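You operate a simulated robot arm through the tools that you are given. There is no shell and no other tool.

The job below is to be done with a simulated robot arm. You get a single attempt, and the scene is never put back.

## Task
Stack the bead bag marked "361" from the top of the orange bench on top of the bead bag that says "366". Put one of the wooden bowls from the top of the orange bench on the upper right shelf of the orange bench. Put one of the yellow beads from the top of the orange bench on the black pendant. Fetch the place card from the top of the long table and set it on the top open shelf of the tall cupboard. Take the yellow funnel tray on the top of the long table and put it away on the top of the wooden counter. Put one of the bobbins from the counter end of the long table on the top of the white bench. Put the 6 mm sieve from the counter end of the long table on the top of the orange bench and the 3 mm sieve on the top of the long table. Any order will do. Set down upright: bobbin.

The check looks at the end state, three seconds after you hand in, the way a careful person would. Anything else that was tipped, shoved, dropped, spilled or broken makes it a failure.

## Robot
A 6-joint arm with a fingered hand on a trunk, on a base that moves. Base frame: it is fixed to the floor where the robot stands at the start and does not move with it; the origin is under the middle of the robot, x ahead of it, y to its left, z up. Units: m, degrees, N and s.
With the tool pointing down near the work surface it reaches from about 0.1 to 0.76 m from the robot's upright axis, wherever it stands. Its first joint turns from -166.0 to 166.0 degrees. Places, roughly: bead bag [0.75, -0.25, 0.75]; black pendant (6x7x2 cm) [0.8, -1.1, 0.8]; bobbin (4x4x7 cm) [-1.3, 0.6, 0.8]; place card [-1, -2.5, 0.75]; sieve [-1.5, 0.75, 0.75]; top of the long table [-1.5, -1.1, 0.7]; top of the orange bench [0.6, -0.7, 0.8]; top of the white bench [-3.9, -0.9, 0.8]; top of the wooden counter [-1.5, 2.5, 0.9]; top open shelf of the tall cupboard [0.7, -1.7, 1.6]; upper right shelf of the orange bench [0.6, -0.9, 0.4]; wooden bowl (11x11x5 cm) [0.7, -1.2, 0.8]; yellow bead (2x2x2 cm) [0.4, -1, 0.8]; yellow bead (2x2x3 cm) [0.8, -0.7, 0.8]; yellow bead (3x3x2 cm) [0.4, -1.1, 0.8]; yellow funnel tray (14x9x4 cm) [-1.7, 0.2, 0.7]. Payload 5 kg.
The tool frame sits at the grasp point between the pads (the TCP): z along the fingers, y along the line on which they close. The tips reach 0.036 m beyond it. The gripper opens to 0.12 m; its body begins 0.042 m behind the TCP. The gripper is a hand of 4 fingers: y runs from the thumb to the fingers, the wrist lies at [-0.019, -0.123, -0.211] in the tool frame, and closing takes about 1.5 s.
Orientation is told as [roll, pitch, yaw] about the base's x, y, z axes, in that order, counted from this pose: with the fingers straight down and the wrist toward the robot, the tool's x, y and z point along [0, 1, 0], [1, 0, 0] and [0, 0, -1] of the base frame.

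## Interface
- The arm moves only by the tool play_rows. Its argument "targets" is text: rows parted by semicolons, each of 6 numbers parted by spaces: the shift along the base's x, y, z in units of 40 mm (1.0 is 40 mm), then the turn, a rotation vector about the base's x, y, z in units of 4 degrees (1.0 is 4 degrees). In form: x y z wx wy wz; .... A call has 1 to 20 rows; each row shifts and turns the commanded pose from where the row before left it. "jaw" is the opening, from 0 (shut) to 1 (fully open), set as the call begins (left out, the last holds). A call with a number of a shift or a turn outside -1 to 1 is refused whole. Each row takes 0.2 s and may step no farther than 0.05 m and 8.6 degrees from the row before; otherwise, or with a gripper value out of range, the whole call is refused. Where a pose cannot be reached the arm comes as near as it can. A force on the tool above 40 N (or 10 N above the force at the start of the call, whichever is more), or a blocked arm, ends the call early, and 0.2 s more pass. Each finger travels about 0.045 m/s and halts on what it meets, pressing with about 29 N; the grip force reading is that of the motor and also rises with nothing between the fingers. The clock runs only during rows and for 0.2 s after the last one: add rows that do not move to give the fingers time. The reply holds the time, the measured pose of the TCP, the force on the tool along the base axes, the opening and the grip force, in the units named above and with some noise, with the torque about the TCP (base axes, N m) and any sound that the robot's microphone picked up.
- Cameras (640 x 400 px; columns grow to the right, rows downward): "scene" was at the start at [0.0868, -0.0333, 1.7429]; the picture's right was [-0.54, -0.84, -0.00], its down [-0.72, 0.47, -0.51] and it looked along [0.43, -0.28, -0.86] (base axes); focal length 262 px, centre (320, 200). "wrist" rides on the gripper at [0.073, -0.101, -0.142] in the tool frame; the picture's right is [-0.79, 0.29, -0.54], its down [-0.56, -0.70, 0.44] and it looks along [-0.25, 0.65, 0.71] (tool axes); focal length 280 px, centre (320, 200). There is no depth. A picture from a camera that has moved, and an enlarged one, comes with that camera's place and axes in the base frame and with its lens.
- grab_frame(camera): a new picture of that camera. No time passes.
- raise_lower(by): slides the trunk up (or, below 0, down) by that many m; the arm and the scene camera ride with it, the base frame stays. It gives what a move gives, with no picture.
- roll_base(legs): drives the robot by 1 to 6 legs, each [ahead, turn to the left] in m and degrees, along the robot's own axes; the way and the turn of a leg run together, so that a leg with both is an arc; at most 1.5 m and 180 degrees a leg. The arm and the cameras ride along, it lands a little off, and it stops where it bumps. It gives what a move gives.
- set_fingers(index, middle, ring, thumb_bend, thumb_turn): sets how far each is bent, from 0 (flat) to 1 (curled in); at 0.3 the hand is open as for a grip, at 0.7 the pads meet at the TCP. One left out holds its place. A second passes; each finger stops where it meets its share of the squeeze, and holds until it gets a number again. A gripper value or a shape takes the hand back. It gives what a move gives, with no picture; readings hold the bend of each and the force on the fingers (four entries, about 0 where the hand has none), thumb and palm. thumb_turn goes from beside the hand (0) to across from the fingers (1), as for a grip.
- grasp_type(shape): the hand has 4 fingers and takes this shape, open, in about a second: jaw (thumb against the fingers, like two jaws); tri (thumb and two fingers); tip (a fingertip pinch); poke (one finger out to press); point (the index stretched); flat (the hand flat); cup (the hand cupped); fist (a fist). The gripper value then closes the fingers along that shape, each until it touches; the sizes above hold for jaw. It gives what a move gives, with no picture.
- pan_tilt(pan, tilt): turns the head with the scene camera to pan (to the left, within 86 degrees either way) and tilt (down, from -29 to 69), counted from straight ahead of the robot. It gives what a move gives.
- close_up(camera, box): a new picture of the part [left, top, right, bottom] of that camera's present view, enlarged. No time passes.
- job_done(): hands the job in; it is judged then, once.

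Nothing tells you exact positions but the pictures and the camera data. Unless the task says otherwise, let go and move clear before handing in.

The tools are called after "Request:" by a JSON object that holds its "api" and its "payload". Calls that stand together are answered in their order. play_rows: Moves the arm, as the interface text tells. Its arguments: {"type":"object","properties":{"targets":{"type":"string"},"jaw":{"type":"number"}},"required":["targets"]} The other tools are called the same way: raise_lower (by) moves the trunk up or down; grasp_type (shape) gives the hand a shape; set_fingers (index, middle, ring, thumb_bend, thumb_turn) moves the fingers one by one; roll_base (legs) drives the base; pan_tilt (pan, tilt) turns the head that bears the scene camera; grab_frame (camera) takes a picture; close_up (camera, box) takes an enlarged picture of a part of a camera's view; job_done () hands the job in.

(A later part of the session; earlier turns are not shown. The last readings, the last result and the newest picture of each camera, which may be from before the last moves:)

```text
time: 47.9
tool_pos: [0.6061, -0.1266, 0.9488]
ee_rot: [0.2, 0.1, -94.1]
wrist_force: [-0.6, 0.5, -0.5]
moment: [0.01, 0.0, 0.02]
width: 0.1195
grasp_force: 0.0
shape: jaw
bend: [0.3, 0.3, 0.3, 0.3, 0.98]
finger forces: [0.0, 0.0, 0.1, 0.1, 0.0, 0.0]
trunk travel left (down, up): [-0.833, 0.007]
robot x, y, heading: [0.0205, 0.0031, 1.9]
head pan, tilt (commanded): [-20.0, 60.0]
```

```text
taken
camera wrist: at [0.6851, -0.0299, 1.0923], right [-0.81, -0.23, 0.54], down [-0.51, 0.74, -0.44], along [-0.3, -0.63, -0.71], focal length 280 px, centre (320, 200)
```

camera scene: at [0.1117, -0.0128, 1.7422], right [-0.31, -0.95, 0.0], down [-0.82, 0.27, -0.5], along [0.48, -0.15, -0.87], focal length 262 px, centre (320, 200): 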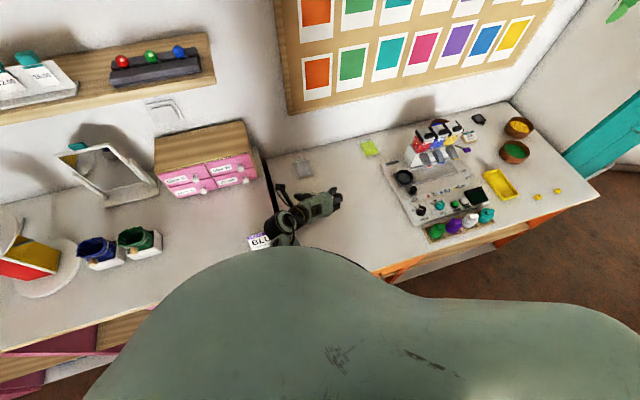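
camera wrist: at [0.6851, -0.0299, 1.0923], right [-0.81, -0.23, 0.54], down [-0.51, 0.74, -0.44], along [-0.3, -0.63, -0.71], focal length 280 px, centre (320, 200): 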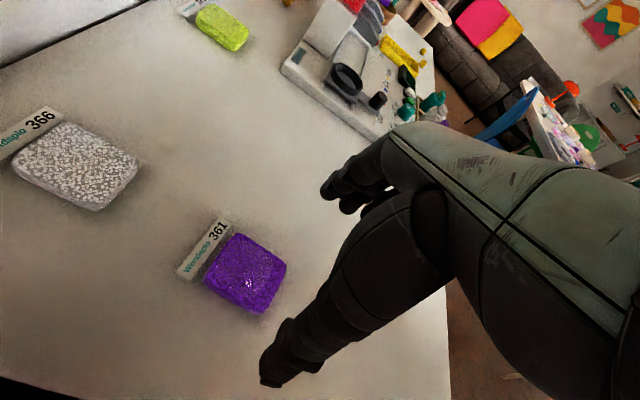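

The bag body spans x 0.588–0.651, y -0.111 to -0.170. I'll align the yaw to -97°, centre on it, descend to just above, and close partway without touching to see where the tips end up.

Request:
{"api": "play_rows", "payload": {"targets": "0.17 -0.34 -0.9 0 0 -0.68;0 0 -0.8 0 0 0;0 0 -0.6 0 0 0;0 0 -0.4 0 0 0;0 0 0 0 0 0"}}

Request:
{"api": "play_rows", "payload": {"targets": "0 0 0 0 0 0;0 0 0 0 0 0;0 0 0 0 0 0;0 0 0 0 0 0", "jaw": 0.7}}

Request:
{"api": "grab_frame", "payload": {"camera": "wrist"}}

Request:
{"api": "close_up", "payload": {"camera": "wrist", "box": [160, 180, 400, 400]}}

```text
time: 49.1
tool_pos: [0.6113, -0.1388, 0.8409]
ee_rot: [0.0, 0.0, -96.7]
wrist_force: [-0.4, 0.5, 0.8]
moment: [0.02, 0.01, -0.01]
width: 0.1198
grasp_force: 0.0
shape: jaw
bend: [0.3, 0.3, 0.3, 0.3, 0.98]
finger forces: [0.0, 0.0, 0.1, 0.0, 0.0, 0.0]
trunk travel left (down, up): [-0.833, 0.007]
robot x, y, heading: [0.0173, 0.0021, 2.1]
head pan, tilt (commanded): [-20.0, 60.0]
```

```text
time: 50.1
tool_pos: [0.6111, -0.1387, 0.8391]
ee_rot: [0.0, 0.1, -96.8]
wrist_force: [-0.6, -1.0, 1.1]
moment: [0.01, 0.01, 0.0]
width: 0.0846
grasp_force: 0.1
shape: jaw
bend: [0.27, 0.37, 0.35, 0.59, 0.99]
finger forces: [0.0, 0.0, 0.1, 0.1, 0.0, 0.0]
trunk travel left (down, up): [-0.833, 0.007]
robot x, y, heading: [0.0222, 0.0052, 2.1]
head pan, tilt (commanded): [-20.0, 60.0]
```

```text
taken
camera wrist: at [0.6959, -0.0459, 0.9827], right [-0.82, -0.19, 0.54], down [-0.47, 0.76, -0.44], along [-0.33, -0.62, -0.71], focal length 280 px, centre (320, 200)
```

wrist: 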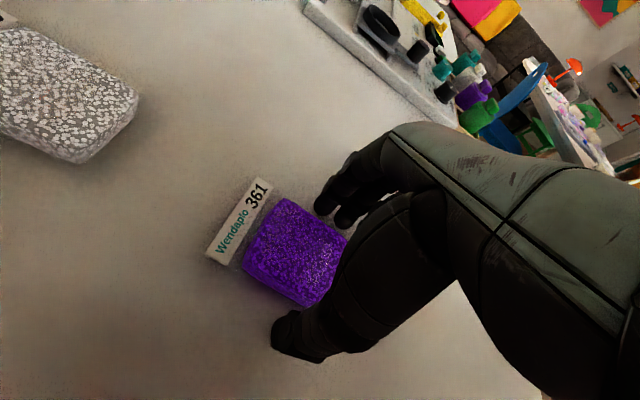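

```text
1.82 times, centred on (280, 290) of wrist
camera zoom: at [0.6959, -0.0459, 0.9827], right [-0.82, -0.19, 0.54], down [-0.47, 0.76, -0.44], along [-0.33, -0.62, -0.71], focal length 510 px, centre (393, 36)
```

zoom: 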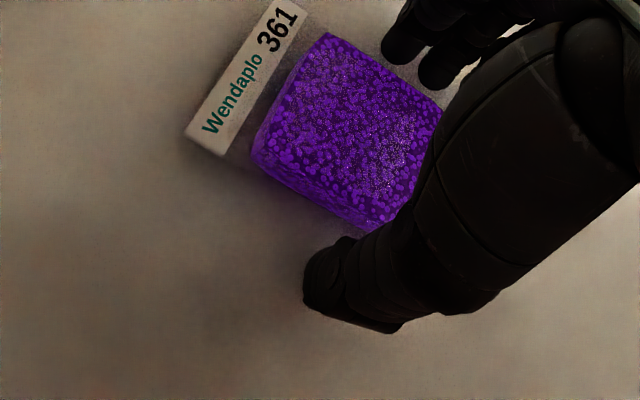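

Thumb and fingers straddle the bag cleanly with no contact force. Closing the rest of the way now.

Request:
{"api": "play_rows", "payload": {"targets": "0 0 0 0 0 0;0 0 0 0 0 0;0 0 0 0 0 0;0 0 0 0 0 0;0 0 0 0 0 0;0 0 0 0 0 0", "jaw": 0.35}}

Request:
{"api": "close_up", "payload": {"camera": "wrist", "box": [160, 180, 400, 400]}}

```text
time: 51.5
tool_pos: [0.6102, -0.1394, 0.8418]
ee_rot: [0.0, 0.1, -96.8]
wrist_force: [-0.7, -0.2, 7.7]
moment: [-0.1, 0.13, 0.02]
width: 0.066
grasp_force: 29.2
shape: jaw
bend: [0.74, 0.43, 0.44, 0.67, 1.0]
finger forces: [13.5, 7.2, 5.9, 0.0, 23.0, 0.0]
trunk travel left (down, up): [-0.833, 0.007]
robot x, y, heading: [0.0177, 0.0032, 1.9]
head pan, tilt (commanded): [-20.0, 60.0]
```

```text
1.82 times, centred on (280, 290) of wrist
camera zoom: at [0.6955, -0.0457, 0.9836], right [-0.82, -0.19, 0.54], down [-0.47, 0.76, -0.44], along [-0.33, -0.62, -0.71], focal length 510 px, centre (393, 36)
```

zoom: 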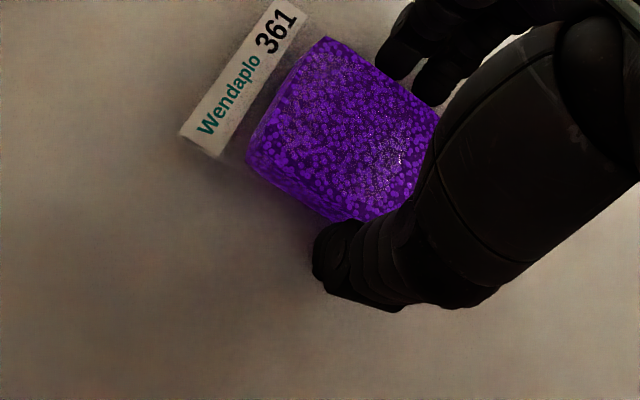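

The grip reads 29 N with forces on all fingers and the thumb. I'll lift slightly and look.

Request:
{"api": "play_rows", "payload": {"targets": "0 0 0.15 0 0 0;0 0 0.15 0 0 0;0 0 0.15 0 0 0;0 0 0 0 0 0"}}

Request:
{"api": "grab_frame", "payload": {"camera": "wrist"}}

Request:
{"api": "close_up", "payload": {"camera": "scene", "box": [240, 140, 380, 240]}}

```text
time: 52.5
tool_pos: [0.6131, -0.1354, 0.8582]
ee_rot: [-0.1, 0.0, -96.7]
wrist_force: [0.8, -0.3, 0.2]
moment: [-0.01, -0.02, -0.03]
width: 0.0408
grasp_force: 28.9
shape: jaw
bend: [0.76, 0.49, 0.46, 0.81, 1.0]
finger forces: [0.1, 0.0, 0.1, 0.0, 0.1, 0.0]
trunk travel left (down, up): [-0.833, 0.007]
robot x, y, heading: [0.0147, 0.0016, 1.9]
head pan, tilt (commanded): [-20.0, 60.0]
```

```text
taken
camera wrist: at [0.6966, -0.0437, 1.0004], right [-0.82, -0.19, 0.54], down [-0.47, 0.76, -0.44], along [-0.33, -0.62, -0.71], focal length 280 px, centre (320, 200)
```

wrist: 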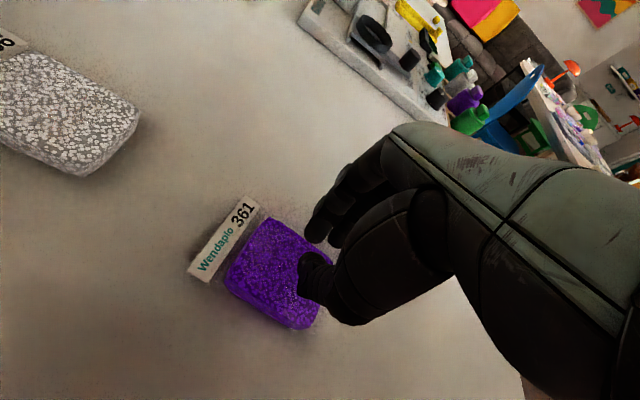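

```text
4.00 times, centred on (310, 190) of scene
camera zoom: at [0.1114, -0.012, 1.8021], right [-0.31, -0.95, 0.0], down [-0.82, 0.27, -0.5], along [0.48, -0.15, -0.87], focal length 1049 px, centre (360, 240)
```

zoom: 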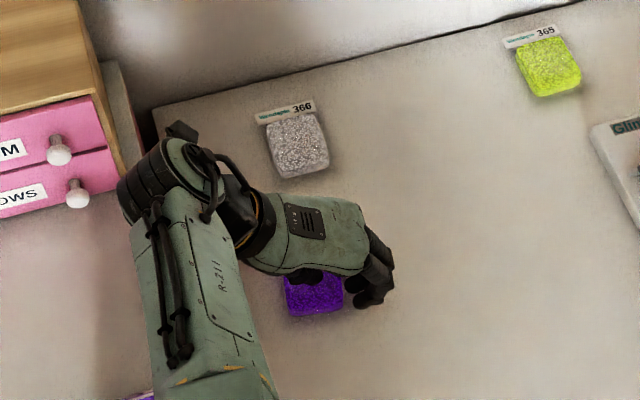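

The fingers slipped off the rounded top, so I need to grip lower. I'll reopen partway and descend in small steps to find where the tips meet the bench.

Request:
{"api": "play_rows", "payload": {"targets": "0 -0.09 0 0 0 0;0 0 0 0 0 0;0 0 0 0 0 0;0 0 0 0 0 0;0 0 0 0 0 0;0 0 0 0 0 0;0 0 -0.3 0 0 0;0 0 -0.3 0 0 0;0 0 -0.1 0 0 0", "jaw": 0.72}}

Request:
{"api": "play_rows", "payload": {"targets": "0 0 -0.1 0 0 0;0 0 0 0 0 0"}}

Request:
{"api": "close_up", "payload": {"camera": "wrist", "box": [160, 180, 400, 400]}}

```text
time: 54.7
tool_pos: [0.6168, -0.1425, 0.8368]
ee_rot: [0.7, -0.1, -96.7]
wrist_force: [-7.5, -2.5, 28.1]
moment: [0.48, 0.28, -0.05]
width: 0.0848
grasp_force: 0.0
shape: jaw
bend: [0.27, 0.36, 0.34, 0.59, 1.0]
finger forces: [0.6, 9.1, 0.1, 0.1, 18.8, 0.0]
trunk travel left (down, up): [-0.833, 0.007]
robot x, y, heading: [0.0182, 0.0033, 2.0]
head pan, tilt (commanded): [-20.0, 60.0]
stopped in row 9: the force on the tool passed its limit at 42 N (the readings are from after the stop); the commanded pose is now the measured one
```

```text
time: 55.1
tool_pos: [0.6218, -0.1432, 0.8361]
ee_rot: [1.2, -0.5, -96.8]
wrist_force: [-7.6, -2.0, 29.6]
moment: [0.56, 0.39, 0.0]
width: 0.0851
grasp_force: 0.0
shape: jaw
bend: [0.27, 0.36, 0.34, 0.58, 1.0]
finger forces: [0.0, 10.5, 0.1, 0.0, 18.9, 0.1]
trunk travel left (down, up): [-0.833, 0.007]
robot x, y, heading: [0.0159, 0.0051, 2.0]
head pan, tilt (commanded): [-20.0, 60.0]
stopped in row 2: the force on the tool passed its limit at 44 N (the readings are from after the stop); the commanded pose is now the measured one
```

```text
1.82 times, centred on (280, 290) of wrist
camera zoom: at [0.7033, -0.0489, 0.9795], right [-0.83, -0.19, 0.53], down [-0.46, 0.76, -0.46], along [-0.31, -0.63, -0.71], focal length 510 px, centre (393, 36)
```

zoom: 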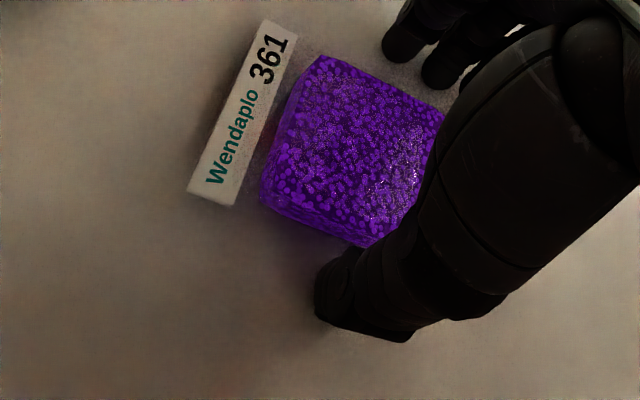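

The tips touch the bench at TCP z≈0.837. Last time the index finger was off the near edge of the bag. I'll raise a hair, sit about 1 cm further forward so all three fingers land on the bag's side, and close again.

Request:
{"api": "play_rows", "payload": {"targets": "0.05 0.08 0.12 -0.2 0.1 0;0 0 0 0 0 0"}}

Request:
{"api": "play_rows", "payload": {"targets": "0 0 0 0 0 0;0 0 0 0 0 0;0 0 0 0 0 0;0 0 0 0 0 0;0 0 0 0 0 0;0 0 0 0 0 0;0 0 0 0 0 0", "jaw": 0.3}}

Request:
{"api": "close_up", "payload": {"camera": "wrist", "box": [160, 180, 400, 400]}}

```text
time: 55.7
tool_pos: [0.6221, -0.1388, 0.8372]
ee_rot: [0.6, -1.2, -96.7]
wrist_force: [-0.6, -0.9, 4.7]
moment: [0.18, 0.04, 0.07]
width: 0.0856
grasp_force: 0.0
shape: jaw
bend: [0.27, 0.37, 0.34, 0.58, 1.0]
finger forces: [0.1, 0.0, 0.0, 0.0, 3.6, 0.1]
trunk travel left (down, up): [-0.833, 0.007]
robot x, y, heading: [0.0187, 0.0067, 2.2]
head pan, tilt (commanded): [-20.0, 60.0]
```

```text
time: 57.3
tool_pos: [0.6224, -0.1397, 0.8376]
ee_rot: [0.6, -1.1, -96.7]
wrist_force: [-0.4, 0.3, 1.4]
moment: [0.08, 0.03, 0.0]
width: 0.0681
grasp_force: 29.1
shape: jaw
bend: [0.74, 0.44, 0.41, 0.64, 1.0]
finger forces: [15.0, 7.5, 2.9, 0.0, 27.3, 0.1]
trunk travel left (down, up): [-0.833, 0.007]
robot x, y, heading: [0.0177, 0.0022, 2.0]
head pan, tilt (commanded): [-20.0, 60.0]
```

```text
1.82 times, centred on (280, 290) of wrist
camera zoom: at [0.7061, -0.043, 0.9792], right [-0.82, -0.18, 0.54], down [-0.47, 0.75, -0.46], along [-0.32, -0.63, -0.7], focal length 510 px, centre (393, 36)
```

zoom: 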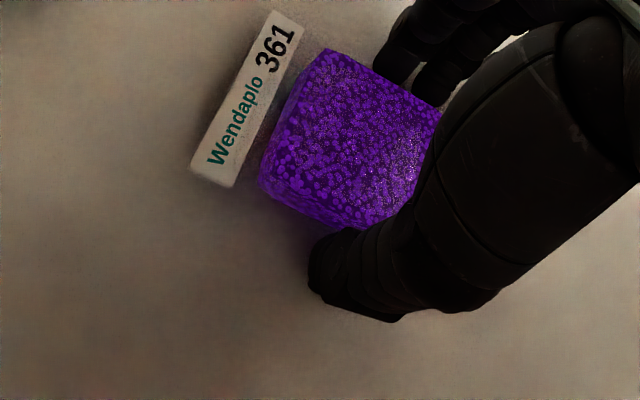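

This grip is better balanced, with 25 N on the fingers against 27 N on the thumb and almost no table load. Lifting slowly.

Request:
{"api": "play_rows", "payload": {"targets": "0 0 0.07 0 0 0;0 0 0.07 0 0 0;0 0 0.07 0 0 0;0 0 0.07 0 0 0;0 0 0 0 0 0"}}

Request:
{"api": "close_up", "payload": {"camera": "wrist", "box": [160, 180, 400, 400]}}

```text
time: 58.5
tool_pos: [0.6231, -0.1389, 0.8495]
ee_rot: [0.6, -1.1, -96.7]
wrist_force: [-0.3, -0.8, -0.9]
moment: [0.02, 0.02, -0.01]
width: 0.068
grasp_force: 29.1
shape: jaw
bend: [0.74, 0.44, 0.41, 0.64, 0.99]
finger forces: [15.6, 7.2, 3.1, 0.0, 26.5, 0.0]
trunk travel left (down, up): [-0.833, 0.007]
robot x, y, heading: [0.02, 0.0029, 2.1]
head pan, tilt (commanded): [-20.0, 60.0]
```

```text
1.82 times, centred on (280, 290) of wrist
camera zoom: at [0.7059, -0.043, 0.9908], right [-0.82, -0.18, 0.54], down [-0.47, 0.75, -0.46], along [-0.32, -0.63, -0.7], focal length 510 px, centre (393, 36)
```

zoom: 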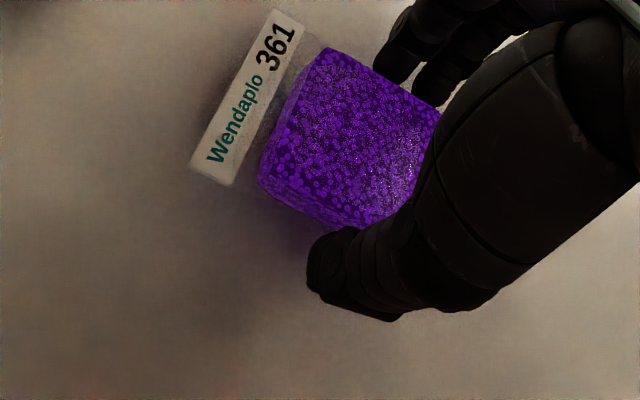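

The bag is held firmly and lifted. I'll raise it and carry it over 366.

Request:
{"api": "play_rows", "payload": {"targets": "0 0 0.4 0 0 0;0 0 0.4 0 0 0;0 0 0.4 0 0 0;0.5 -0.06 0 0 0 0.09;0.5 -0.06 0 0 0 0.09;0.5 -0.06 0 0 0 0.09;0.5 -0.06 0 0 0 0.09;0.5 -0.06 0 0 0 0.09;0.5 -0.06 0 0 0 0.09;0.5 -0.06 0 0 0 0.09;0.5 -0.06 0 0 0 0.09"}}

Request:
{"api": "grab_frame", "payload": {"camera": "wrist"}}

Request:
{"api": "close_up", "payload": {"camera": "scene", "box": [240, 120, 380, 220]}}

```text
time: 60.9
tool_pos: [0.7333, -0.1482, 0.9261]
ee_rot: [0.7, -1.1, -93.9]
wrist_force: [-0.4, 0.3, -1.3]
moment: [-0.01, 0.02, 0.0]
width: 0.0679
grasp_force: 28.7
shape: jaw
bend: [0.74, 0.44, 0.42, 0.64, 0.99]
finger forces: [15.7, 7.2, 3.1, 0.0, 26.4, 0.0]
out of reach, approached as far as the arm can: row 8, 9, 10, 11
trunk travel left (down, up): [-0.833, 0.007]
robot x, y, heading: [0.0168, 0.0036, 1.9]
head pan, tilt (commanded): [-20.0, 60.0]
```

```text
taken
camera wrist: at [0.8118, -0.0485, 1.0671], right [-0.81, -0.22, 0.54], down [-0.51, 0.73, -0.46], along [-0.29, -0.65, -0.7], focal length 280 px, centre (320, 200)
```

wrist: 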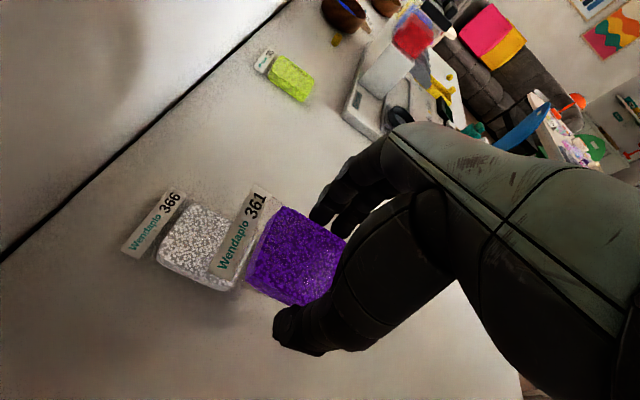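

```text
4.00 times, centred on (310, 170) of scene
camera zoom: at [0.1126, -0.0122, 1.8021], right [-0.31, -0.95, 0.0], down [-0.82, 0.27, -0.5], along [0.48, -0.15, -0.87], focal length 1049 px, centre (360, 320)
```

zoom: 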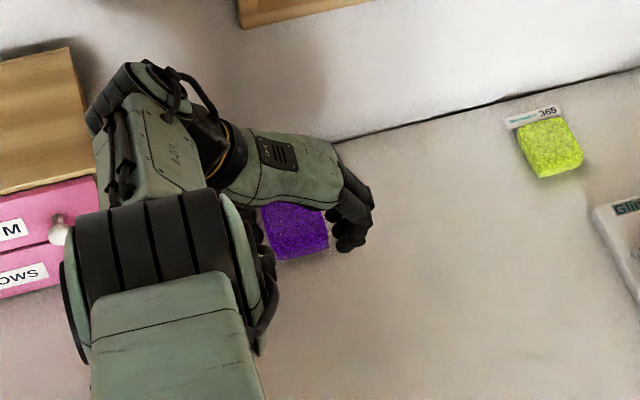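

This orientation runs out of reach at x≈0.73, and the wrist is near the pink drawers. Rotating the hand back to point radially gives the reach, and the bag can lie turned on 366 just as well. I'll back off and yaw to about -10°.

Request:
{"api": "play_rows", "payload": {"targets": "-0.4 0 0 0 0 0.5;-0.4 0 0 0 0 1;-0.4 0 0 0 0 1;-0.4 0 0 0 0 1;0 0 0 0 0 1;0 0 0 0 0 1;0 0 0 0 0 1;0 0 0 0 0 1;0 0 0 0 0 1;0 0 0 0 0 1;0 0 0 0 0 1;0 0 0 0 0 1;0 0 0 0 0 1;0 0 0 0 0 1;0 0 0 0 0 1;0 0 0 0 0 1;0 0 0 0 0 1;0 0 0 0 0 1;0 0 0 0 0 1;0 0 0 0 0 1"}}

Request:
{"api": "play_rows", "payload": {"targets": "0 0 0 0 0 1;0 0 0 0 0 0.5;0.6 -0.05 0 0 0 0;0.6 -0.05 0 0 0 0;0.6 -0.05 0 0 0 0;0.6 -0.05 0 0 0 0;0.6 -0.05 0 0 0 0"}}

Request:
{"api": "grab_frame", "payload": {"camera": "wrist"}}

Request:
{"api": "close_up", "payload": {"camera": "scene", "box": [240, 120, 380, 220]}}

```text
time: 65.1
tool_pos: [0.6685, -0.1477, 0.9263]
ee_rot: [0.6, -1.1, -15.7]
wrist_force: [0.1, 0.3, -0.7]
moment: [-0.01, -0.01, 0.0]
width: 0.0679
grasp_force: 28.2
shape: jaw
bend: [0.74, 0.44, 0.43, 0.64, 0.99]
finger forces: [15.7, 6.8, 3.1, 0.0, 26.4, 0.0]
trunk travel left (down, up): [-0.833, 0.007]
robot x, y, heading: [0.0184, 0.0043, 2.1]
head pan, tilt (commanded): [-20.0, 60.0]
```

```text
time: 66.7
tool_pos: [0.787, -0.1558, 0.9242]
ee_rot: [0.6, -1.0, -10.0]
wrist_force: [0.5, 0.6, -0.2]
moment: [0.01, 0.03, -0.02]
width: 0.068
grasp_force: 28.7
shape: jaw
bend: [0.74, 0.44, 0.43, 0.64, 0.99]
finger forces: [15.7, 6.6, 3.2, 0.0, 26.6, 0.0]
trunk travel left (down, up): [-0.833, 0.007]
robot x, y, heading: [0.0187, 0.0027, 2.2]
head pan, tilt (commanded): [-20.0, 60.0]
```

```text
taken
camera wrist: at [0.6978, -0.0674, 1.0666], right [0.14, -0.83, 0.54], down [-0.78, -0.43, -0.46], along [0.61, -0.35, -0.71], focal length 280 px, centre (320, 200)
```

wrist: 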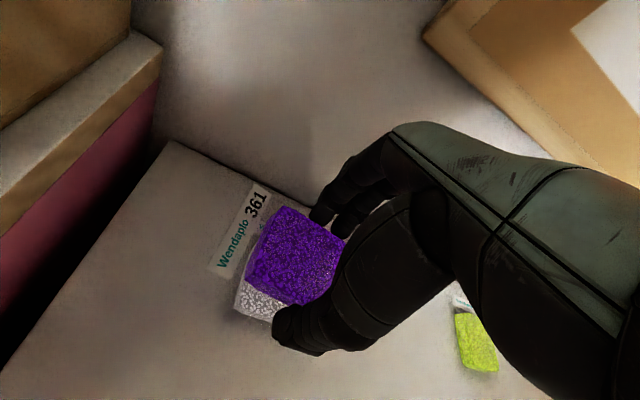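

```text
4.00 times, centred on (310, 170) of scene
camera zoom: at [0.1139, -0.0128, 1.802], right [-0.31, -0.95, 0.0], down [-0.82, 0.27, -0.5], along [0.47, -0.15, -0.87], focal length 1049 px, centre (360, 320)
```

zoom: 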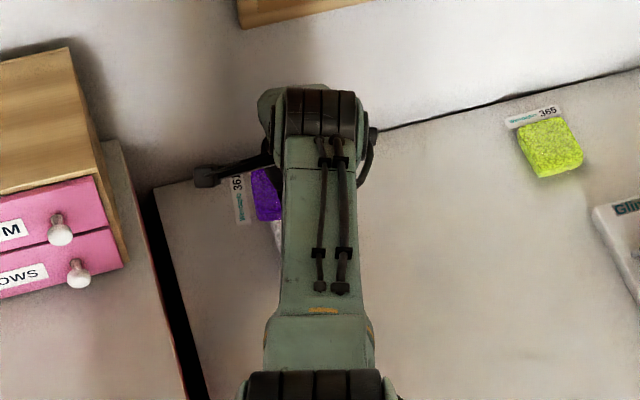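

The bag hovers right above 366. Lowering carefully and watching the force for contact.

Request:
{"api": "play_rows", "payload": {"targets": "0.12 -0.04 -0.3 0 0 0;0.13 -0.04 -0.3 0 0 0;0 0 -0.3 0 0 0;0 0 -0.3 0 0 0;0 0 0 0 0 0"}}

Request:
{"api": "grab_frame", "payload": {"camera": "wrist"}}

```text
time: 67.9
tool_pos: [0.7937, -0.161, 0.8812]
ee_rot: [0.5, -1.1, -10.0]
wrist_force: [0.3, 0.7, -0.5]
moment: [0.0, 0.01, 0.02]
width: 0.0676
grasp_force: 29.5
shape: jaw
bend: [0.74, 0.44, 0.44, 0.64, 0.99]
finger forces: [15.2, 6.2, 4.5, 0.0, 26.4, 0.0]
out of reach, approached as far as the arm can: row 4
trunk travel left (down, up): [-0.833, 0.007]
robot x, y, heading: [0.0177, 0.0025, 2.0]
head pan, tilt (commanded): [-20.0, 60.0]
```

```text
taken
camera wrist: at [0.7039, -0.0727, 1.0231], right [0.14, -0.83, 0.54], down [-0.78, -0.43, -0.46], along [0.62, -0.36, -0.7], focal length 280 px, centre (320, 200)
```

wrist: 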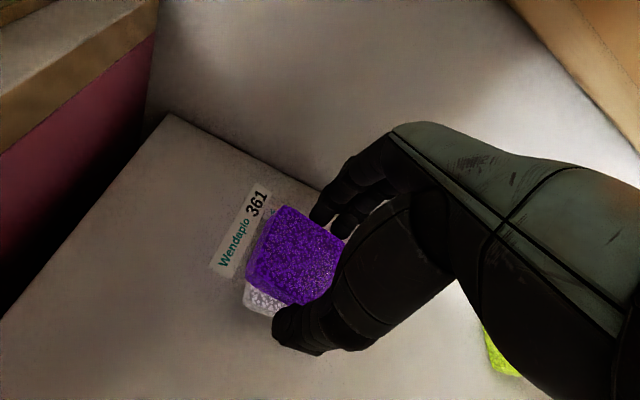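

The arm's reach limits lowering here, but the trunk can lower the whole arm. I'll go down with the trunk in small steps.

Request:
{"api": "raise_lower", "payload": {"by": -0.012}}

Request:
{"api": "grab_frame", "payload": {"camera": "wrist"}}

```text
time: 68.5
tool_pos: [0.7924, -0.1621, 0.8689]
ee_rot: [0.6, -1.2, -9.9]
wrist_force: [-0.7, -1.1, -1.4]
moment: [0.02, 0.0, -0.01]
width: 0.0677
grasp_force: 29.0
shape: jaw
bend: [0.74, 0.44, 0.44, 0.64, 0.99]
finger forces: [15.2, 6.1, 4.5, 0.0, 26.5, 0.1]
trunk travel left (down, up): [-0.821, 0.019]
robot x, y, heading: [0.0183, 0.0079, 2.1]
head pan, tilt (commanded): [-20.0, 60.0]
```

```text
taken
camera wrist: at [0.7039, -0.0726, 1.011], right [0.14, -0.83, 0.54], down [-0.78, -0.43, -0.46], along [0.61, -0.35, -0.7], focal length 280 px, centre (320, 200)
```

wrist: 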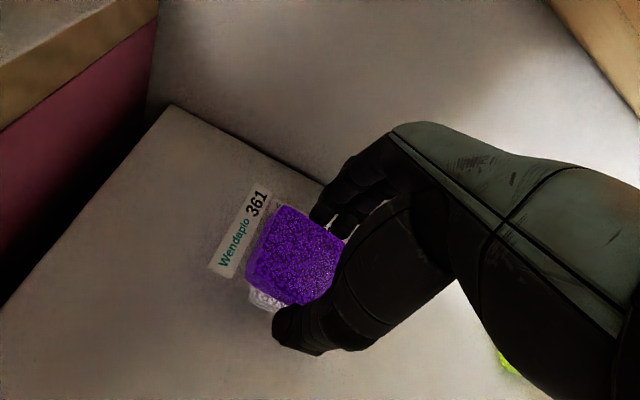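

Request:
{"api": "raise_lower", "payload": {"by": -0.005}}

Request:
{"api": "raise_lower", "payload": {"by": -0.004}}

Request:
{"api": "close_up", "payload": {"camera": "wrist", "box": [180, 170, 400, 370]}}

```text
time: 69.1
tool_pos: [0.7924, -0.1604, 0.8636]
ee_rot: [0.7, -1.1, -9.9]
wrist_force: [-0.2, 0.1, -0.5]
moment: [0.0, 0.0, 0.0]
width: 0.0674
grasp_force: 29.0
shape: jaw
bend: [0.74, 0.44, 0.44, 0.64, 0.99]
finger forces: [15.2, 6.2, 4.4, 0.0, 26.4, 0.1]
trunk travel left (down, up): [-0.816, 0.024]
robot x, y, heading: [0.0174, 0.0049, 2.2]
head pan, tilt (commanded): [-20.0, 60.0]
```

```text
time: 69.6
tool_pos: [0.7928, -0.1598, 0.8601]
ee_rot: [0.6, -1.1, -9.9]
wrist_force: [0.2, -0.5, 0.1]
moment: [-0.02, -0.01, 0.01]
width: 0.0675
grasp_force: 28.7
shape: jaw
bend: [0.74, 0.44, 0.44, 0.64, 0.99]
finger forces: [15.3, 6.1, 4.4, 0.0, 26.5, 0.0]
trunk travel left (down, up): [-0.812, 0.028]
robot x, y, heading: [0.0135, 0.0064, 2.1]
head pan, tilt (commanded): [-20.0, 60.0]
```

```text
2.00 times, centred on (290, 270) of wrist
camera zoom: at [0.7039, -0.0727, 1.002], right [0.14, -0.83, 0.54], down [-0.78, -0.43, -0.46], along [0.61, -0.35, -0.7], focal length 561 px, centre (380, 60)
```

zoom: 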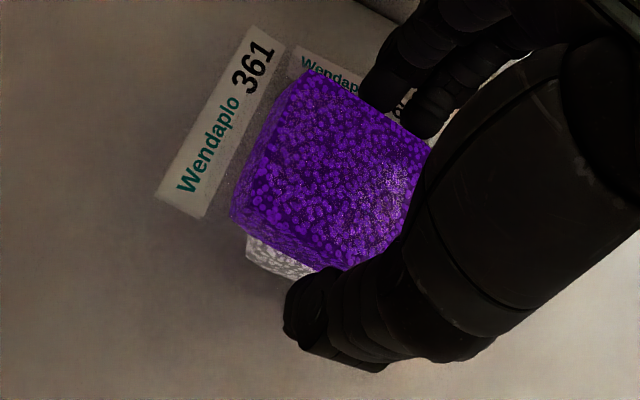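

Request:
{"api": "raise_lower", "payload": {"by": -0.004}}

Request:
{"api": "raise_lower", "payload": {"by": -0.003}}

```text
time: 70.1
tool_pos: [0.7947, -0.1607, 0.8594]
ee_rot: [0.7, -1.4, -9.8]
wrist_force: [-1.4, -1.2, 11.9]
moment: [-0.15, -0.1, -0.02]
width: 0.0676
grasp_force: 28.8
shape: jaw
bend: [0.74, 0.44, 0.44, 0.64, 0.99]
finger forces: [15.6, 7.0, 7.8, 0.1, 28.1, 0.1]
trunk travel left (down, up): [-0.808, 0.032]
robot x, y, heading: [0.0211, 0.0049, 1.9]
head pan, tilt (commanded): [-20.0, 60.0]
```

```text
time: 70.6
tool_pos: [0.794, -0.1614, 0.8591]
ee_rot: [0.7, -1.6, -9.9]
wrist_force: [-2.4, 0.0, 24.6]
moment: [-0.32, -0.14, 0.0]
width: 0.0678
grasp_force: 29.1
shape: jaw
bend: [0.74, 0.44, 0.44, 0.64, 0.99]
finger forces: [16.1, 8.6, 12.3, 0.0, 29.6, 0.0]
trunk travel left (down, up): [-0.805, 0.035]
robot x, y, heading: [0.021, 0.0034, 1.9]
head pan, tilt (commanded): [-20.0, 60.0]
```

Contact made: the bag rests on 366. I'll take the excess pressure off and open the hand.

Request:
{"api": "raise_lower", "payload": {"by": 0.005}}

Request:
{"api": "play_rows", "payload": {"targets": "0 0 0 0 0 0;0 0 0 0 0 0;0 0 0 0 0 0;0 0 0 0 0 0;0 0 0 0 0 0;0 0 0 0 0 0", "jaw": 0.85}}

Request:
{"api": "grab_frame", "payload": {"camera": "wrist"}}

```text
time: 71.2
tool_pos: [0.7909, -0.1604, 0.8588]
ee_rot: [0.6, -1.1, -10.0]
wrist_force: [2.2, 0.6, 11.6]
moment: [-0.2, -0.36, -0.01]
width: 0.0676
grasp_force: 29.1
shape: jaw
bend: [0.74, 0.44, 0.44, 0.65, 0.99]
finger forces: [17.6, 8.6, 7.5, 0.1, 27.3, 0.0]
trunk travel left (down, up): [-0.81, 0.03]
robot x, y, heading: [0.0144, 0.0027, 2.1]
head pan, tilt (commanded): [-20.0, 60.0]
```

```text
time: 72.6
tool_pos: [0.7923, -0.1628, 0.8582]
ee_rot: [0.5, -1.1, -9.9]
wrist_force: [0.6, 0.3, 0.7]
moment: [-0.01, 0.02, 0.01]
width: 0.1017
grasp_force: 0.1
shape: jaw
bend: [0.26, 0.33, 0.31, 0.46, 0.99]
finger forces: [0.0, 0.1, 0.0, 0.0, 0.0, 0.0]
trunk travel left (down, up): [-0.81, 0.03]
robot x, y, heading: [0.017, 0.0058, 2.1]
head pan, tilt (commanded): [-20.0, 60.0]
```

```text
taken
camera wrist: at [0.7034, -0.0725, 1.0004], right [0.14, -0.83, 0.54], down [-0.78, -0.43, -0.46], along [0.62, -0.36, -0.7], focal length 280 px, centre (320, 200)
```

wrist: 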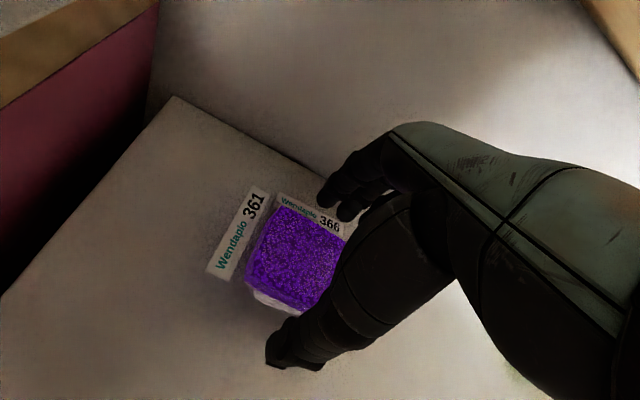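

Released, and 361 sits on 366. Now straight up with the trunk, then back off and view the stack.

Request:
{"api": "raise_lower", "payload": {"by": 0.025}}

Request:
{"api": "play_rows", "payload": {"targets": "0 0 0.6 0 0 0;0 0 0.6 0 0 0;0 0 0.6 0 0 0;-0.6 0 0.3 0 0 0;-0.6 0 0.3 0 0 0;-0.6 0 0.3 0 0 0;-0.6 0 0.3 0 0 0;-0.6 0 0.3 0 0 0", "jaw": 1}}

Request:
{"api": "grab_frame", "payload": {"camera": "wrist"}}

Request:
{"api": "close_up", "payload": {"camera": "scene", "box": [260, 130, 360, 200]}}

```text
time: 73.3
tool_pos: [0.7935, -0.1611, 0.8839]
ee_rot: [0.6, -1.1, -9.9]
wrist_force: [0.1, 0.2, -0.4]
moment: [-0.01, 0.03, 0.0]
width: 0.1017
grasp_force: 0.0
shape: jaw
bend: [0.26, 0.33, 0.31, 0.46, 0.99]
finger forces: [0.0, 0.1, 0.1, 0.0, 0.0, 0.0]
trunk travel left (down, up): [-0.835, 0.005]
robot x, y, heading: [0.0171, 0.0046, 2.1]
head pan, tilt (commanded): [-20.0, 60.0]
```

```text
time: 75.1
tool_pos: [0.6732, -0.1594, 1.0166]
ee_rot: [0.6, -1.1, -9.8]
wrist_force: [-0.1, -0.1, -0.8]
moment: [0.0, -0.04, 0.01]
width: 0.1199
grasp_force: 0.1
shape: jaw
bend: [0.3, 0.3, 0.3, 0.3, 0.98]
finger forces: [0.1, 0.1, 0.0, 0.0, 0.0, 0.1]
trunk travel left (down, up): [-0.835, 0.005]
robot x, y, heading: [0.0201, 0.0044, 2.1]
head pan, tilt (commanded): [-20.0, 60.0]
```

```text
taken
camera wrist: at [0.5829, -0.0712, 1.1579], right [0.14, -0.83, 0.54], down [-0.78, -0.43, -0.46], along [0.62, -0.35, -0.7], focal length 280 px, centre (320, 200)
```

wrist: 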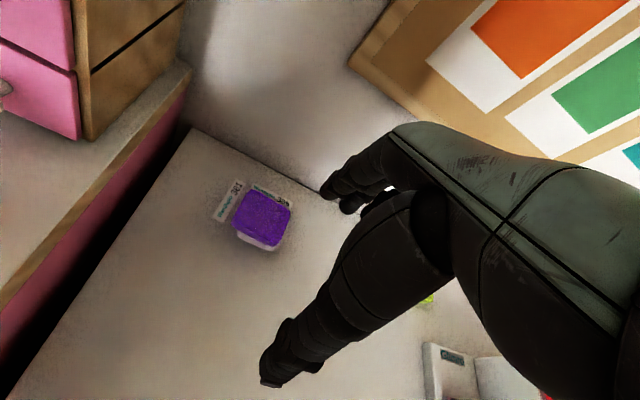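

```text
5.71 times, centred on (310, 165) of scene
camera zoom: at [0.1109, -0.012, 1.8042], right [-0.31, -0.95, 0.0], down [-0.82, 0.27, -0.5], along [0.48, -0.15, -0.87], focal length 1499 px, centre (377, 400)
```

zoom: 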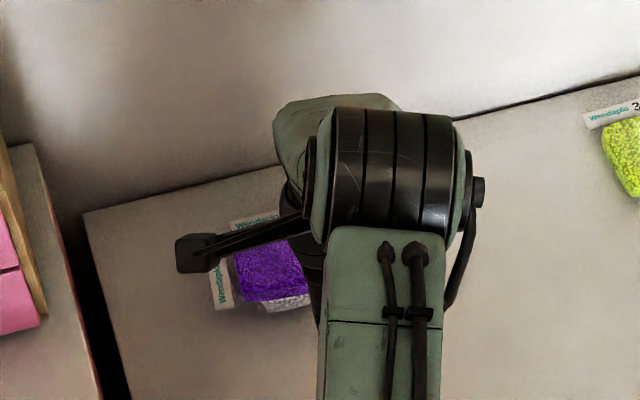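

The stack looks good. Next are the bead and the bowl at the bench's right end, so I'll tuck the hand back and up, then drive right along the bench.

Request:
{"api": "play_rows", "payload": {"targets": "-0.9 0.1 0.5 -0.1 0.3 0.5;-0.9 0.1 0.5 0 0 0.5;-0.9 0.1 0.5 0 0 0.5;-0.9 0.1 0.5 0 0 0.5;-0.9 0.1 0.5 0 0 0.45;-0.9 0.1 0.5 0 0 0;-0.9 0.1 0.5 0 0 0"}}

Request:
{"api": "roll_base", "payload": {"legs": [[-0.25, 0], [0, -92], [1.0, 0]]}}

Request:
{"api": "pan_tilt", "payload": {"pan": 0, "tilt": 30}}

Request:
{"api": "grab_frame", "payload": {"camera": "scene"}}

```text
time: 76.7
tool_pos: [0.418, -0.1333, 1.1572]
ee_rot: [0.0, -0.2, 0.0]
wrist_force: [-1.0, 0.2, 0.3]
moment: [0.0, -0.03, -0.02]
width: 0.12
grasp_force: 0.1
shape: jaw
bend: [0.3, 0.3, 0.3, 0.3, 0.98]
finger forces: [0.1, 0.0, 0.0, 0.0, 0.0, 0.1]
trunk travel left (down, up): [-0.835, 0.005]
robot x, y, heading: [0.019, 0.0072, 2.1]
head pan, tilt (commanded): [-20.0, 60.0]
```

```text
time: 88.6
tool_pos: [-0.4058, -1.4035, 1.1576]
ee_rot: [0.0, 0.0, -93.4]
wrist_force: [-0.5, -0.6, -0.4]
moment: [0.03, 0.02, 0.01]
width: 0.1196
grasp_force: 0.1
shape: jaw
bend: [0.3, 0.3, 0.3, 0.3, 0.98]
finger forces: [0.0, 0.0, 0.0, 0.0, 0.0, 0.0]
trunk travel left (down, up): [-0.835, 0.005]
robot x, y, heading: [-0.2436, -1.011, -91.1]
head pan, tilt (commanded): [-20.0, 60.0]
```

```text
time: 89.5
tool_pos: [-0.4058, -1.4028, 1.1582]
ee_rot: [0.0, 0.0, -93.3]
wrist_force: [0.4, -0.3, -0.1]
moment: [0.0, 0.03, 0.0]
width: 0.1197
grasp_force: 0.1
shape: jaw
bend: [0.3, 0.3, 0.3, 0.3, 0.98]
finger forces: [0.0, 0.0, 0.0, 0.1, 0.0, 0.1]
trunk travel left (down, up): [-0.835, 0.005]
robot x, y, heading: [-0.2418, -1.008, -91.1]
head pan, tilt (commanded): [0.0, 30.0]
```

```text
taken
camera scene: at [-0.2482, -1.127, 1.8462], right [-1.0, 0.02, 0.0], down [0.01, 0.5, -0.87], along [-0.02, -0.87, -0.5], focal length 262 px, centre (320, 200)
```

scene: 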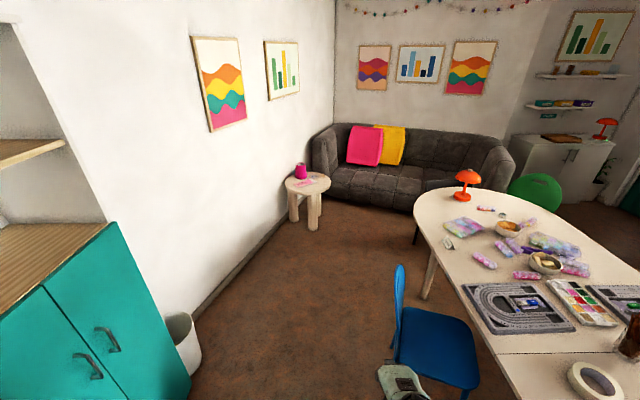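

I'm at (-0.24, -1.01). The cupboard's open shelves are at left and the long table at right. Turning left to face the orange bench and approaching it.

Request:
{"api": "roll_base", "payload": {"legs": [[0, 91], [0.2, 0]]}}

Request:
{"api": "pan_tilt", "payload": {"pan": -5, "tilt": 55}}

Request:
{"api": "grab_frame", "payload": {"camera": "scene"}}

Request:
{"api": "grab_frame", "payload": {"camera": "wrist"}}

```text
time: 95.8
tool_pos: [0.3437, -1.1783, 1.1561]
ee_rot: [0.0, 0.0, -3.7]
wrist_force: [0.9, -0.4, -0.3]
moment: [0.0, -0.01, 0.0]
width: 0.1201
grasp_force: 0.0
shape: jaw
bend: [0.3, 0.3, 0.3, 0.3, 0.98]
finger forces: [0.0, 0.0, 0.0, 0.1, 0.0, 0.1]
trunk travel left (down, up): [-0.835, 0.005]
robot x, y, heading: [-0.0459, -1.015, -1.4]
head pan, tilt (commanded): [0.0, 30.0]
```

```text
time: 96.7
tool_pos: [0.3444, -1.1761, 1.1563]
ee_rot: [-0.1, 0.0, -3.7]
wrist_force: [-0.6, -0.2, 0.2]
moment: [0.03, 0.02, 0.0]
width: 0.1195
grasp_force: 0.1
shape: jaw
bend: [0.3, 0.3, 0.3, 0.3, 0.98]
finger forces: [0.0, 0.0, 0.0, 0.0, 0.1, 0.0]
trunk travel left (down, up): [-0.835, 0.005]
robot x, y, heading: [-0.0463, -1.0164, -1.3]
head pan, tilt (commanded): [-5.0, 55.0]
```

```text
taken
camera scene: at [0.0535, -1.0208, 1.8103], right [-0.11, -0.99, 0.0], down [-0.81, 0.09, -0.57], along [0.57, -0.06, -0.82], focal length 262 px, centre (320, 200)
```

scene: 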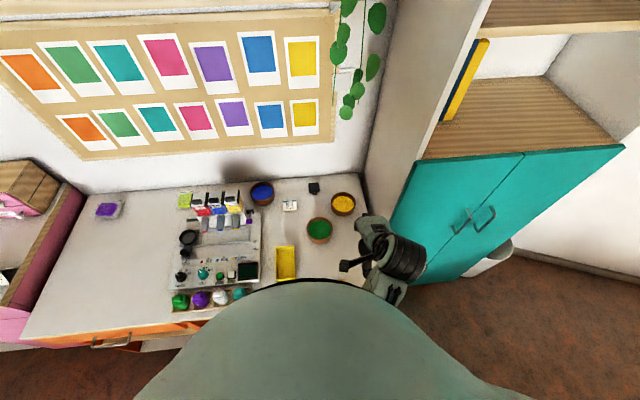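

```text
taken
camera wrist: at [0.2484, -1.0973, 1.2999], right [0.24, -0.81, 0.54], down [-0.73, -0.51, -0.44], along [0.64, -0.29, -0.71], focal length 280 px, centre (320, 200)
```

wrist: 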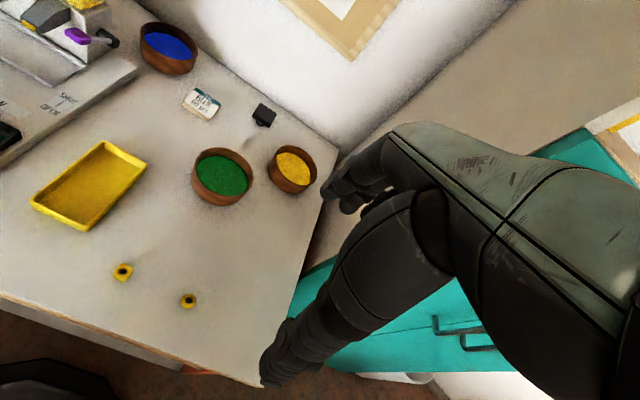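

Both small beads, the pendant and the bowls are well in view from the wrist. I'll zoom in on them.

Request:
{"api": "close_up", "payload": {"camera": "wrist", "box": [80, 240, 230, 330]}}

Request:
{"api": "close_up", "payload": {"camera": "wrist", "box": [160, 70, 350, 220]}}

Request:
{"api": "close_up", "payload": {"camera": "scene", "box": [230, 160, 430, 300]}}

```text
4.27 times, centred on (155, 285) of wrist
camera zoom: at [0.2484, -1.0973, 1.2999], right [0.24, -0.81, 0.54], down [-0.73, -0.51, -0.44], along [0.64, -0.29, -0.71], focal length 1196 px, centre (1024, -163)
```

zoom: 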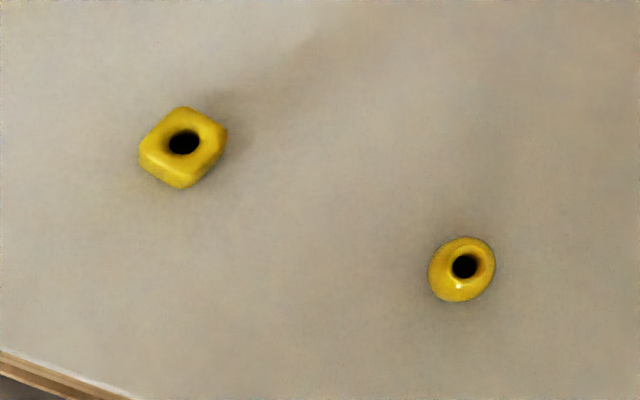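

```text
2.67 times, centred on (255, 145) of wrist
camera zoom: at [0.2484, -1.0973, 1.2999], right [0.24, -0.81, 0.54], down [-0.73, -0.51, -0.44], along [0.64, -0.29, -0.71], focal length 748 px, centre (493, 347)
```

zoom: 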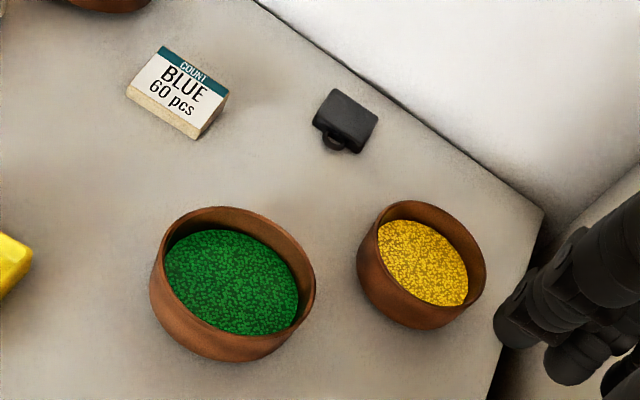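

```text
2.86 times, centred on (330, 230) of scene
camera zoom: at [0.0535, -1.0208, 1.8103], right [-0.11, -0.99, 0.0], down [-0.81, 0.09, -0.57], along [0.57, -0.06, -0.82], focal length 750 px, centre (291, 114)
```

zoom: 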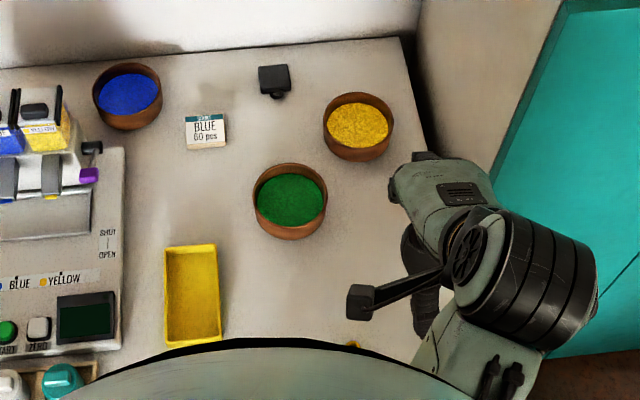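

Bead A (square cushion) is near (0.361, -1.039) and is the more stable choice. The pendant's top is near (0.816, -1.077), z≈0.82. I'll test the closing posture of the fingertips in free air first, to know where they meet.

Request:
{"api": "grasp_type", "payload": {"shape": "tip"}}

Request:
{"api": "grab_frame", "payload": {"camera": "wrist"}}

Request:
{"api": "play_rows", "payload": {"targets": "0 0 0 0 0 0;0 0 0 0 0 0;0 0 0 0 0 0;0 0 0 0 0 0;0 0 0 0 0 0;0 0 0 0 0 0;0 0 0 0 0 0;0 0 0 0 0 0", "jaw": 0}}

Request:
{"api": "grab_frame", "payload": {"camera": "wrist"}}

Request:
{"api": "close_up", "payload": {"camera": "scene", "box": [300, 180, 440, 300]}}

```text
time: 97.5
tool_pos: [0.3438, -1.1771, 1.1566]
ee_rot: [0.0, 0.0, -3.7]
wrist_force: [-0.4, 0.4, 0.4]
moment: [0.01, -0.02, 0.0]
width: 0.12
grasp_force: 0.1
shape: tip
bend: [0.3, 0.98, 0.99, 0.3, 0.98]
finger forces: [0.0, 0.1, 0.1, 0.0, 0.1, 0.0]
trunk travel left (down, up): [-0.835, 0.005]
robot x, y, heading: [-0.0502, -1.0142, -1.5]
head pan, tilt (commanded): [-5.0, 55.0]
```

```text
taken
camera wrist: at [0.2488, -1.0974, 1.2998], right [0.24, -0.81, 0.54], down [-0.73, -0.51, -0.44], along [0.64, -0.29, -0.71], focal length 280 px, centre (320, 200)
```

wrist: 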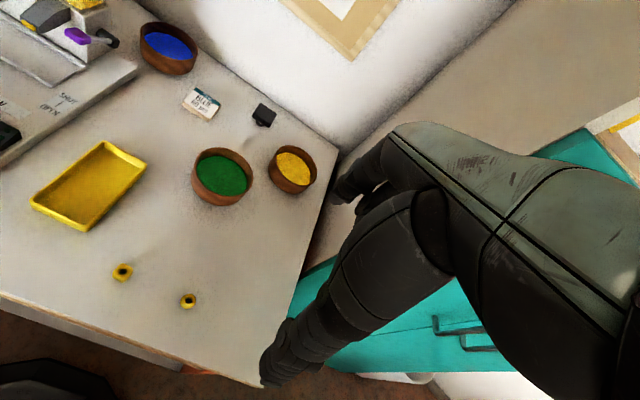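

```text
time: 99.3
tool_pos: [0.3441, -1.1768, 1.1586]
ee_rot: [-0.1, 0.0, -3.8]
wrist_force: [-0.5, -0.3, 0.3]
moment: [0.03, -0.03, -0.01]
width: 0.0
grasp_force: 28.8
shape: tip
bend: [0.7, 1.0, 1.0, 0.57, 1.0]
finger forces: [0.1, 0.1, 0.0, 0.0, 0.0, 0.1]
trunk travel left (down, up): [-0.835, 0.005]
robot x, y, heading: [-0.0476, -1.0193, -1.6]
head pan, tilt (commanded): [-5.0, 55.0]
```

```text
taken
camera wrist: at [0.2486, -1.0974, 1.2999], right [0.24, -0.81, 0.54], down [-0.73, -0.51, -0.44], along [0.64, -0.29, -0.71], focal length 280 px, centre (320, 200)
```

wrist: 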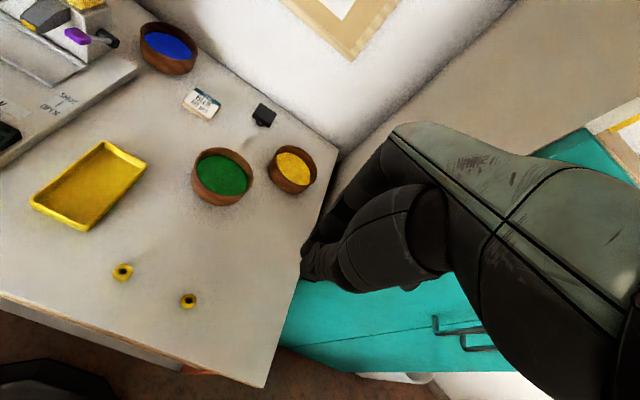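

```text
3.33 times, centred on (370, 240) of scene
camera zoom: at [0.0537, -1.0208, 1.8102], right [-0.11, -0.99, 0.0], down [-0.81, 0.09, -0.57], along [0.57, -0.06, -0.82], focal length 874 px, centre (153, 67)
```

zoom: 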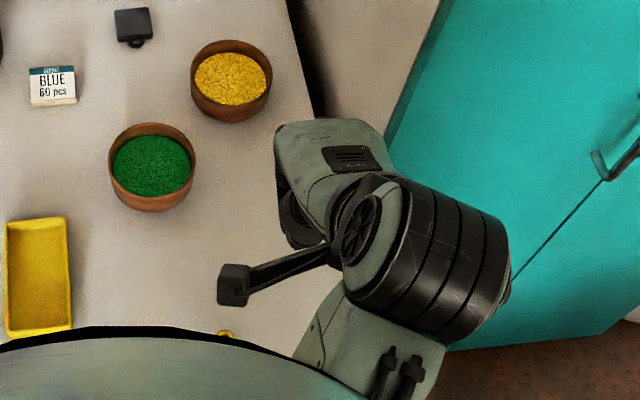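

Request:
{"api": "close_up", "payload": {"camera": "wrist", "box": [260, 180, 420, 320]}}

Request:
{"api": "play_rows", "payload": {"targets": "0 0 0 0 0 0;0 0 0 0 0 0;0 0 0 0 0 0;0 0 0 0 0 0", "jaw": 0.35}}

Request:
{"api": "close_up", "payload": {"camera": "wrist", "box": [260, 180, 420, 320]}}

```text
2.86 times, centred on (340, 250) of wrist
camera zoom: at [0.2486, -1.0974, 1.2999], right [0.24, -0.81, 0.54], down [-0.73, -0.51, -0.44], along [0.64, -0.29, -0.71], focal length 801 px, centre (263, 57)
```

zoom: 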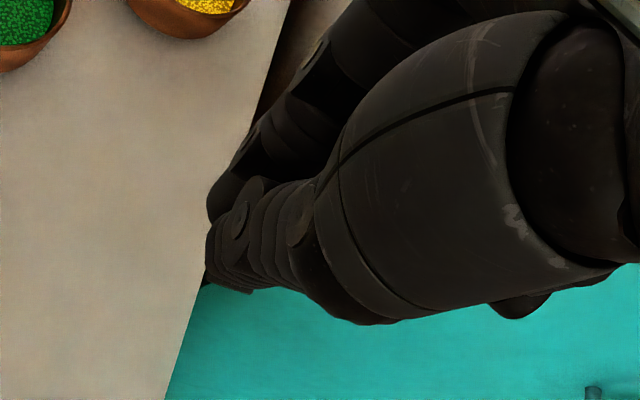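

```text
time: 100.3
tool_pos: [0.3452, -1.1771, 1.1575]
ee_rot: [0.0, 0.0, -3.7]
wrist_force: [-0.1, -0.6, 0.0]
moment: [-0.01, 0.02, 0.01]
width: 0.0414
grasp_force: 0.0
shape: tip
bend: [0.73, 0.98, 0.99, 0.73, 1.0]
finger forces: [0.0, 0.1, 0.1, 0.0, 0.1, 0.1]
trunk travel left (down, up): [-0.835, 0.005]
robot x, y, heading: [-0.0483, -1.0123, -1.6]
head pan, tilt (commanded): [-5.0, 55.0]
```

```text
2.86 times, centred on (340, 250) of wrist
camera zoom: at [0.2486, -1.0974, 1.2999], right [0.24, -0.81, 0.54], down [-0.73, -0.51, -0.44], along [0.64, -0.29, -0.71], focal length 801 px, centre (263, 57)
```

zoom: 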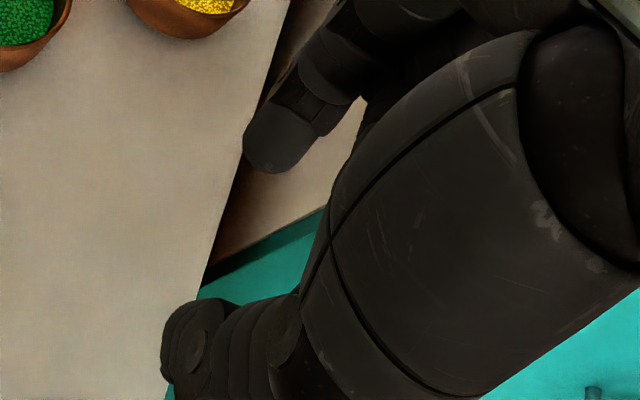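

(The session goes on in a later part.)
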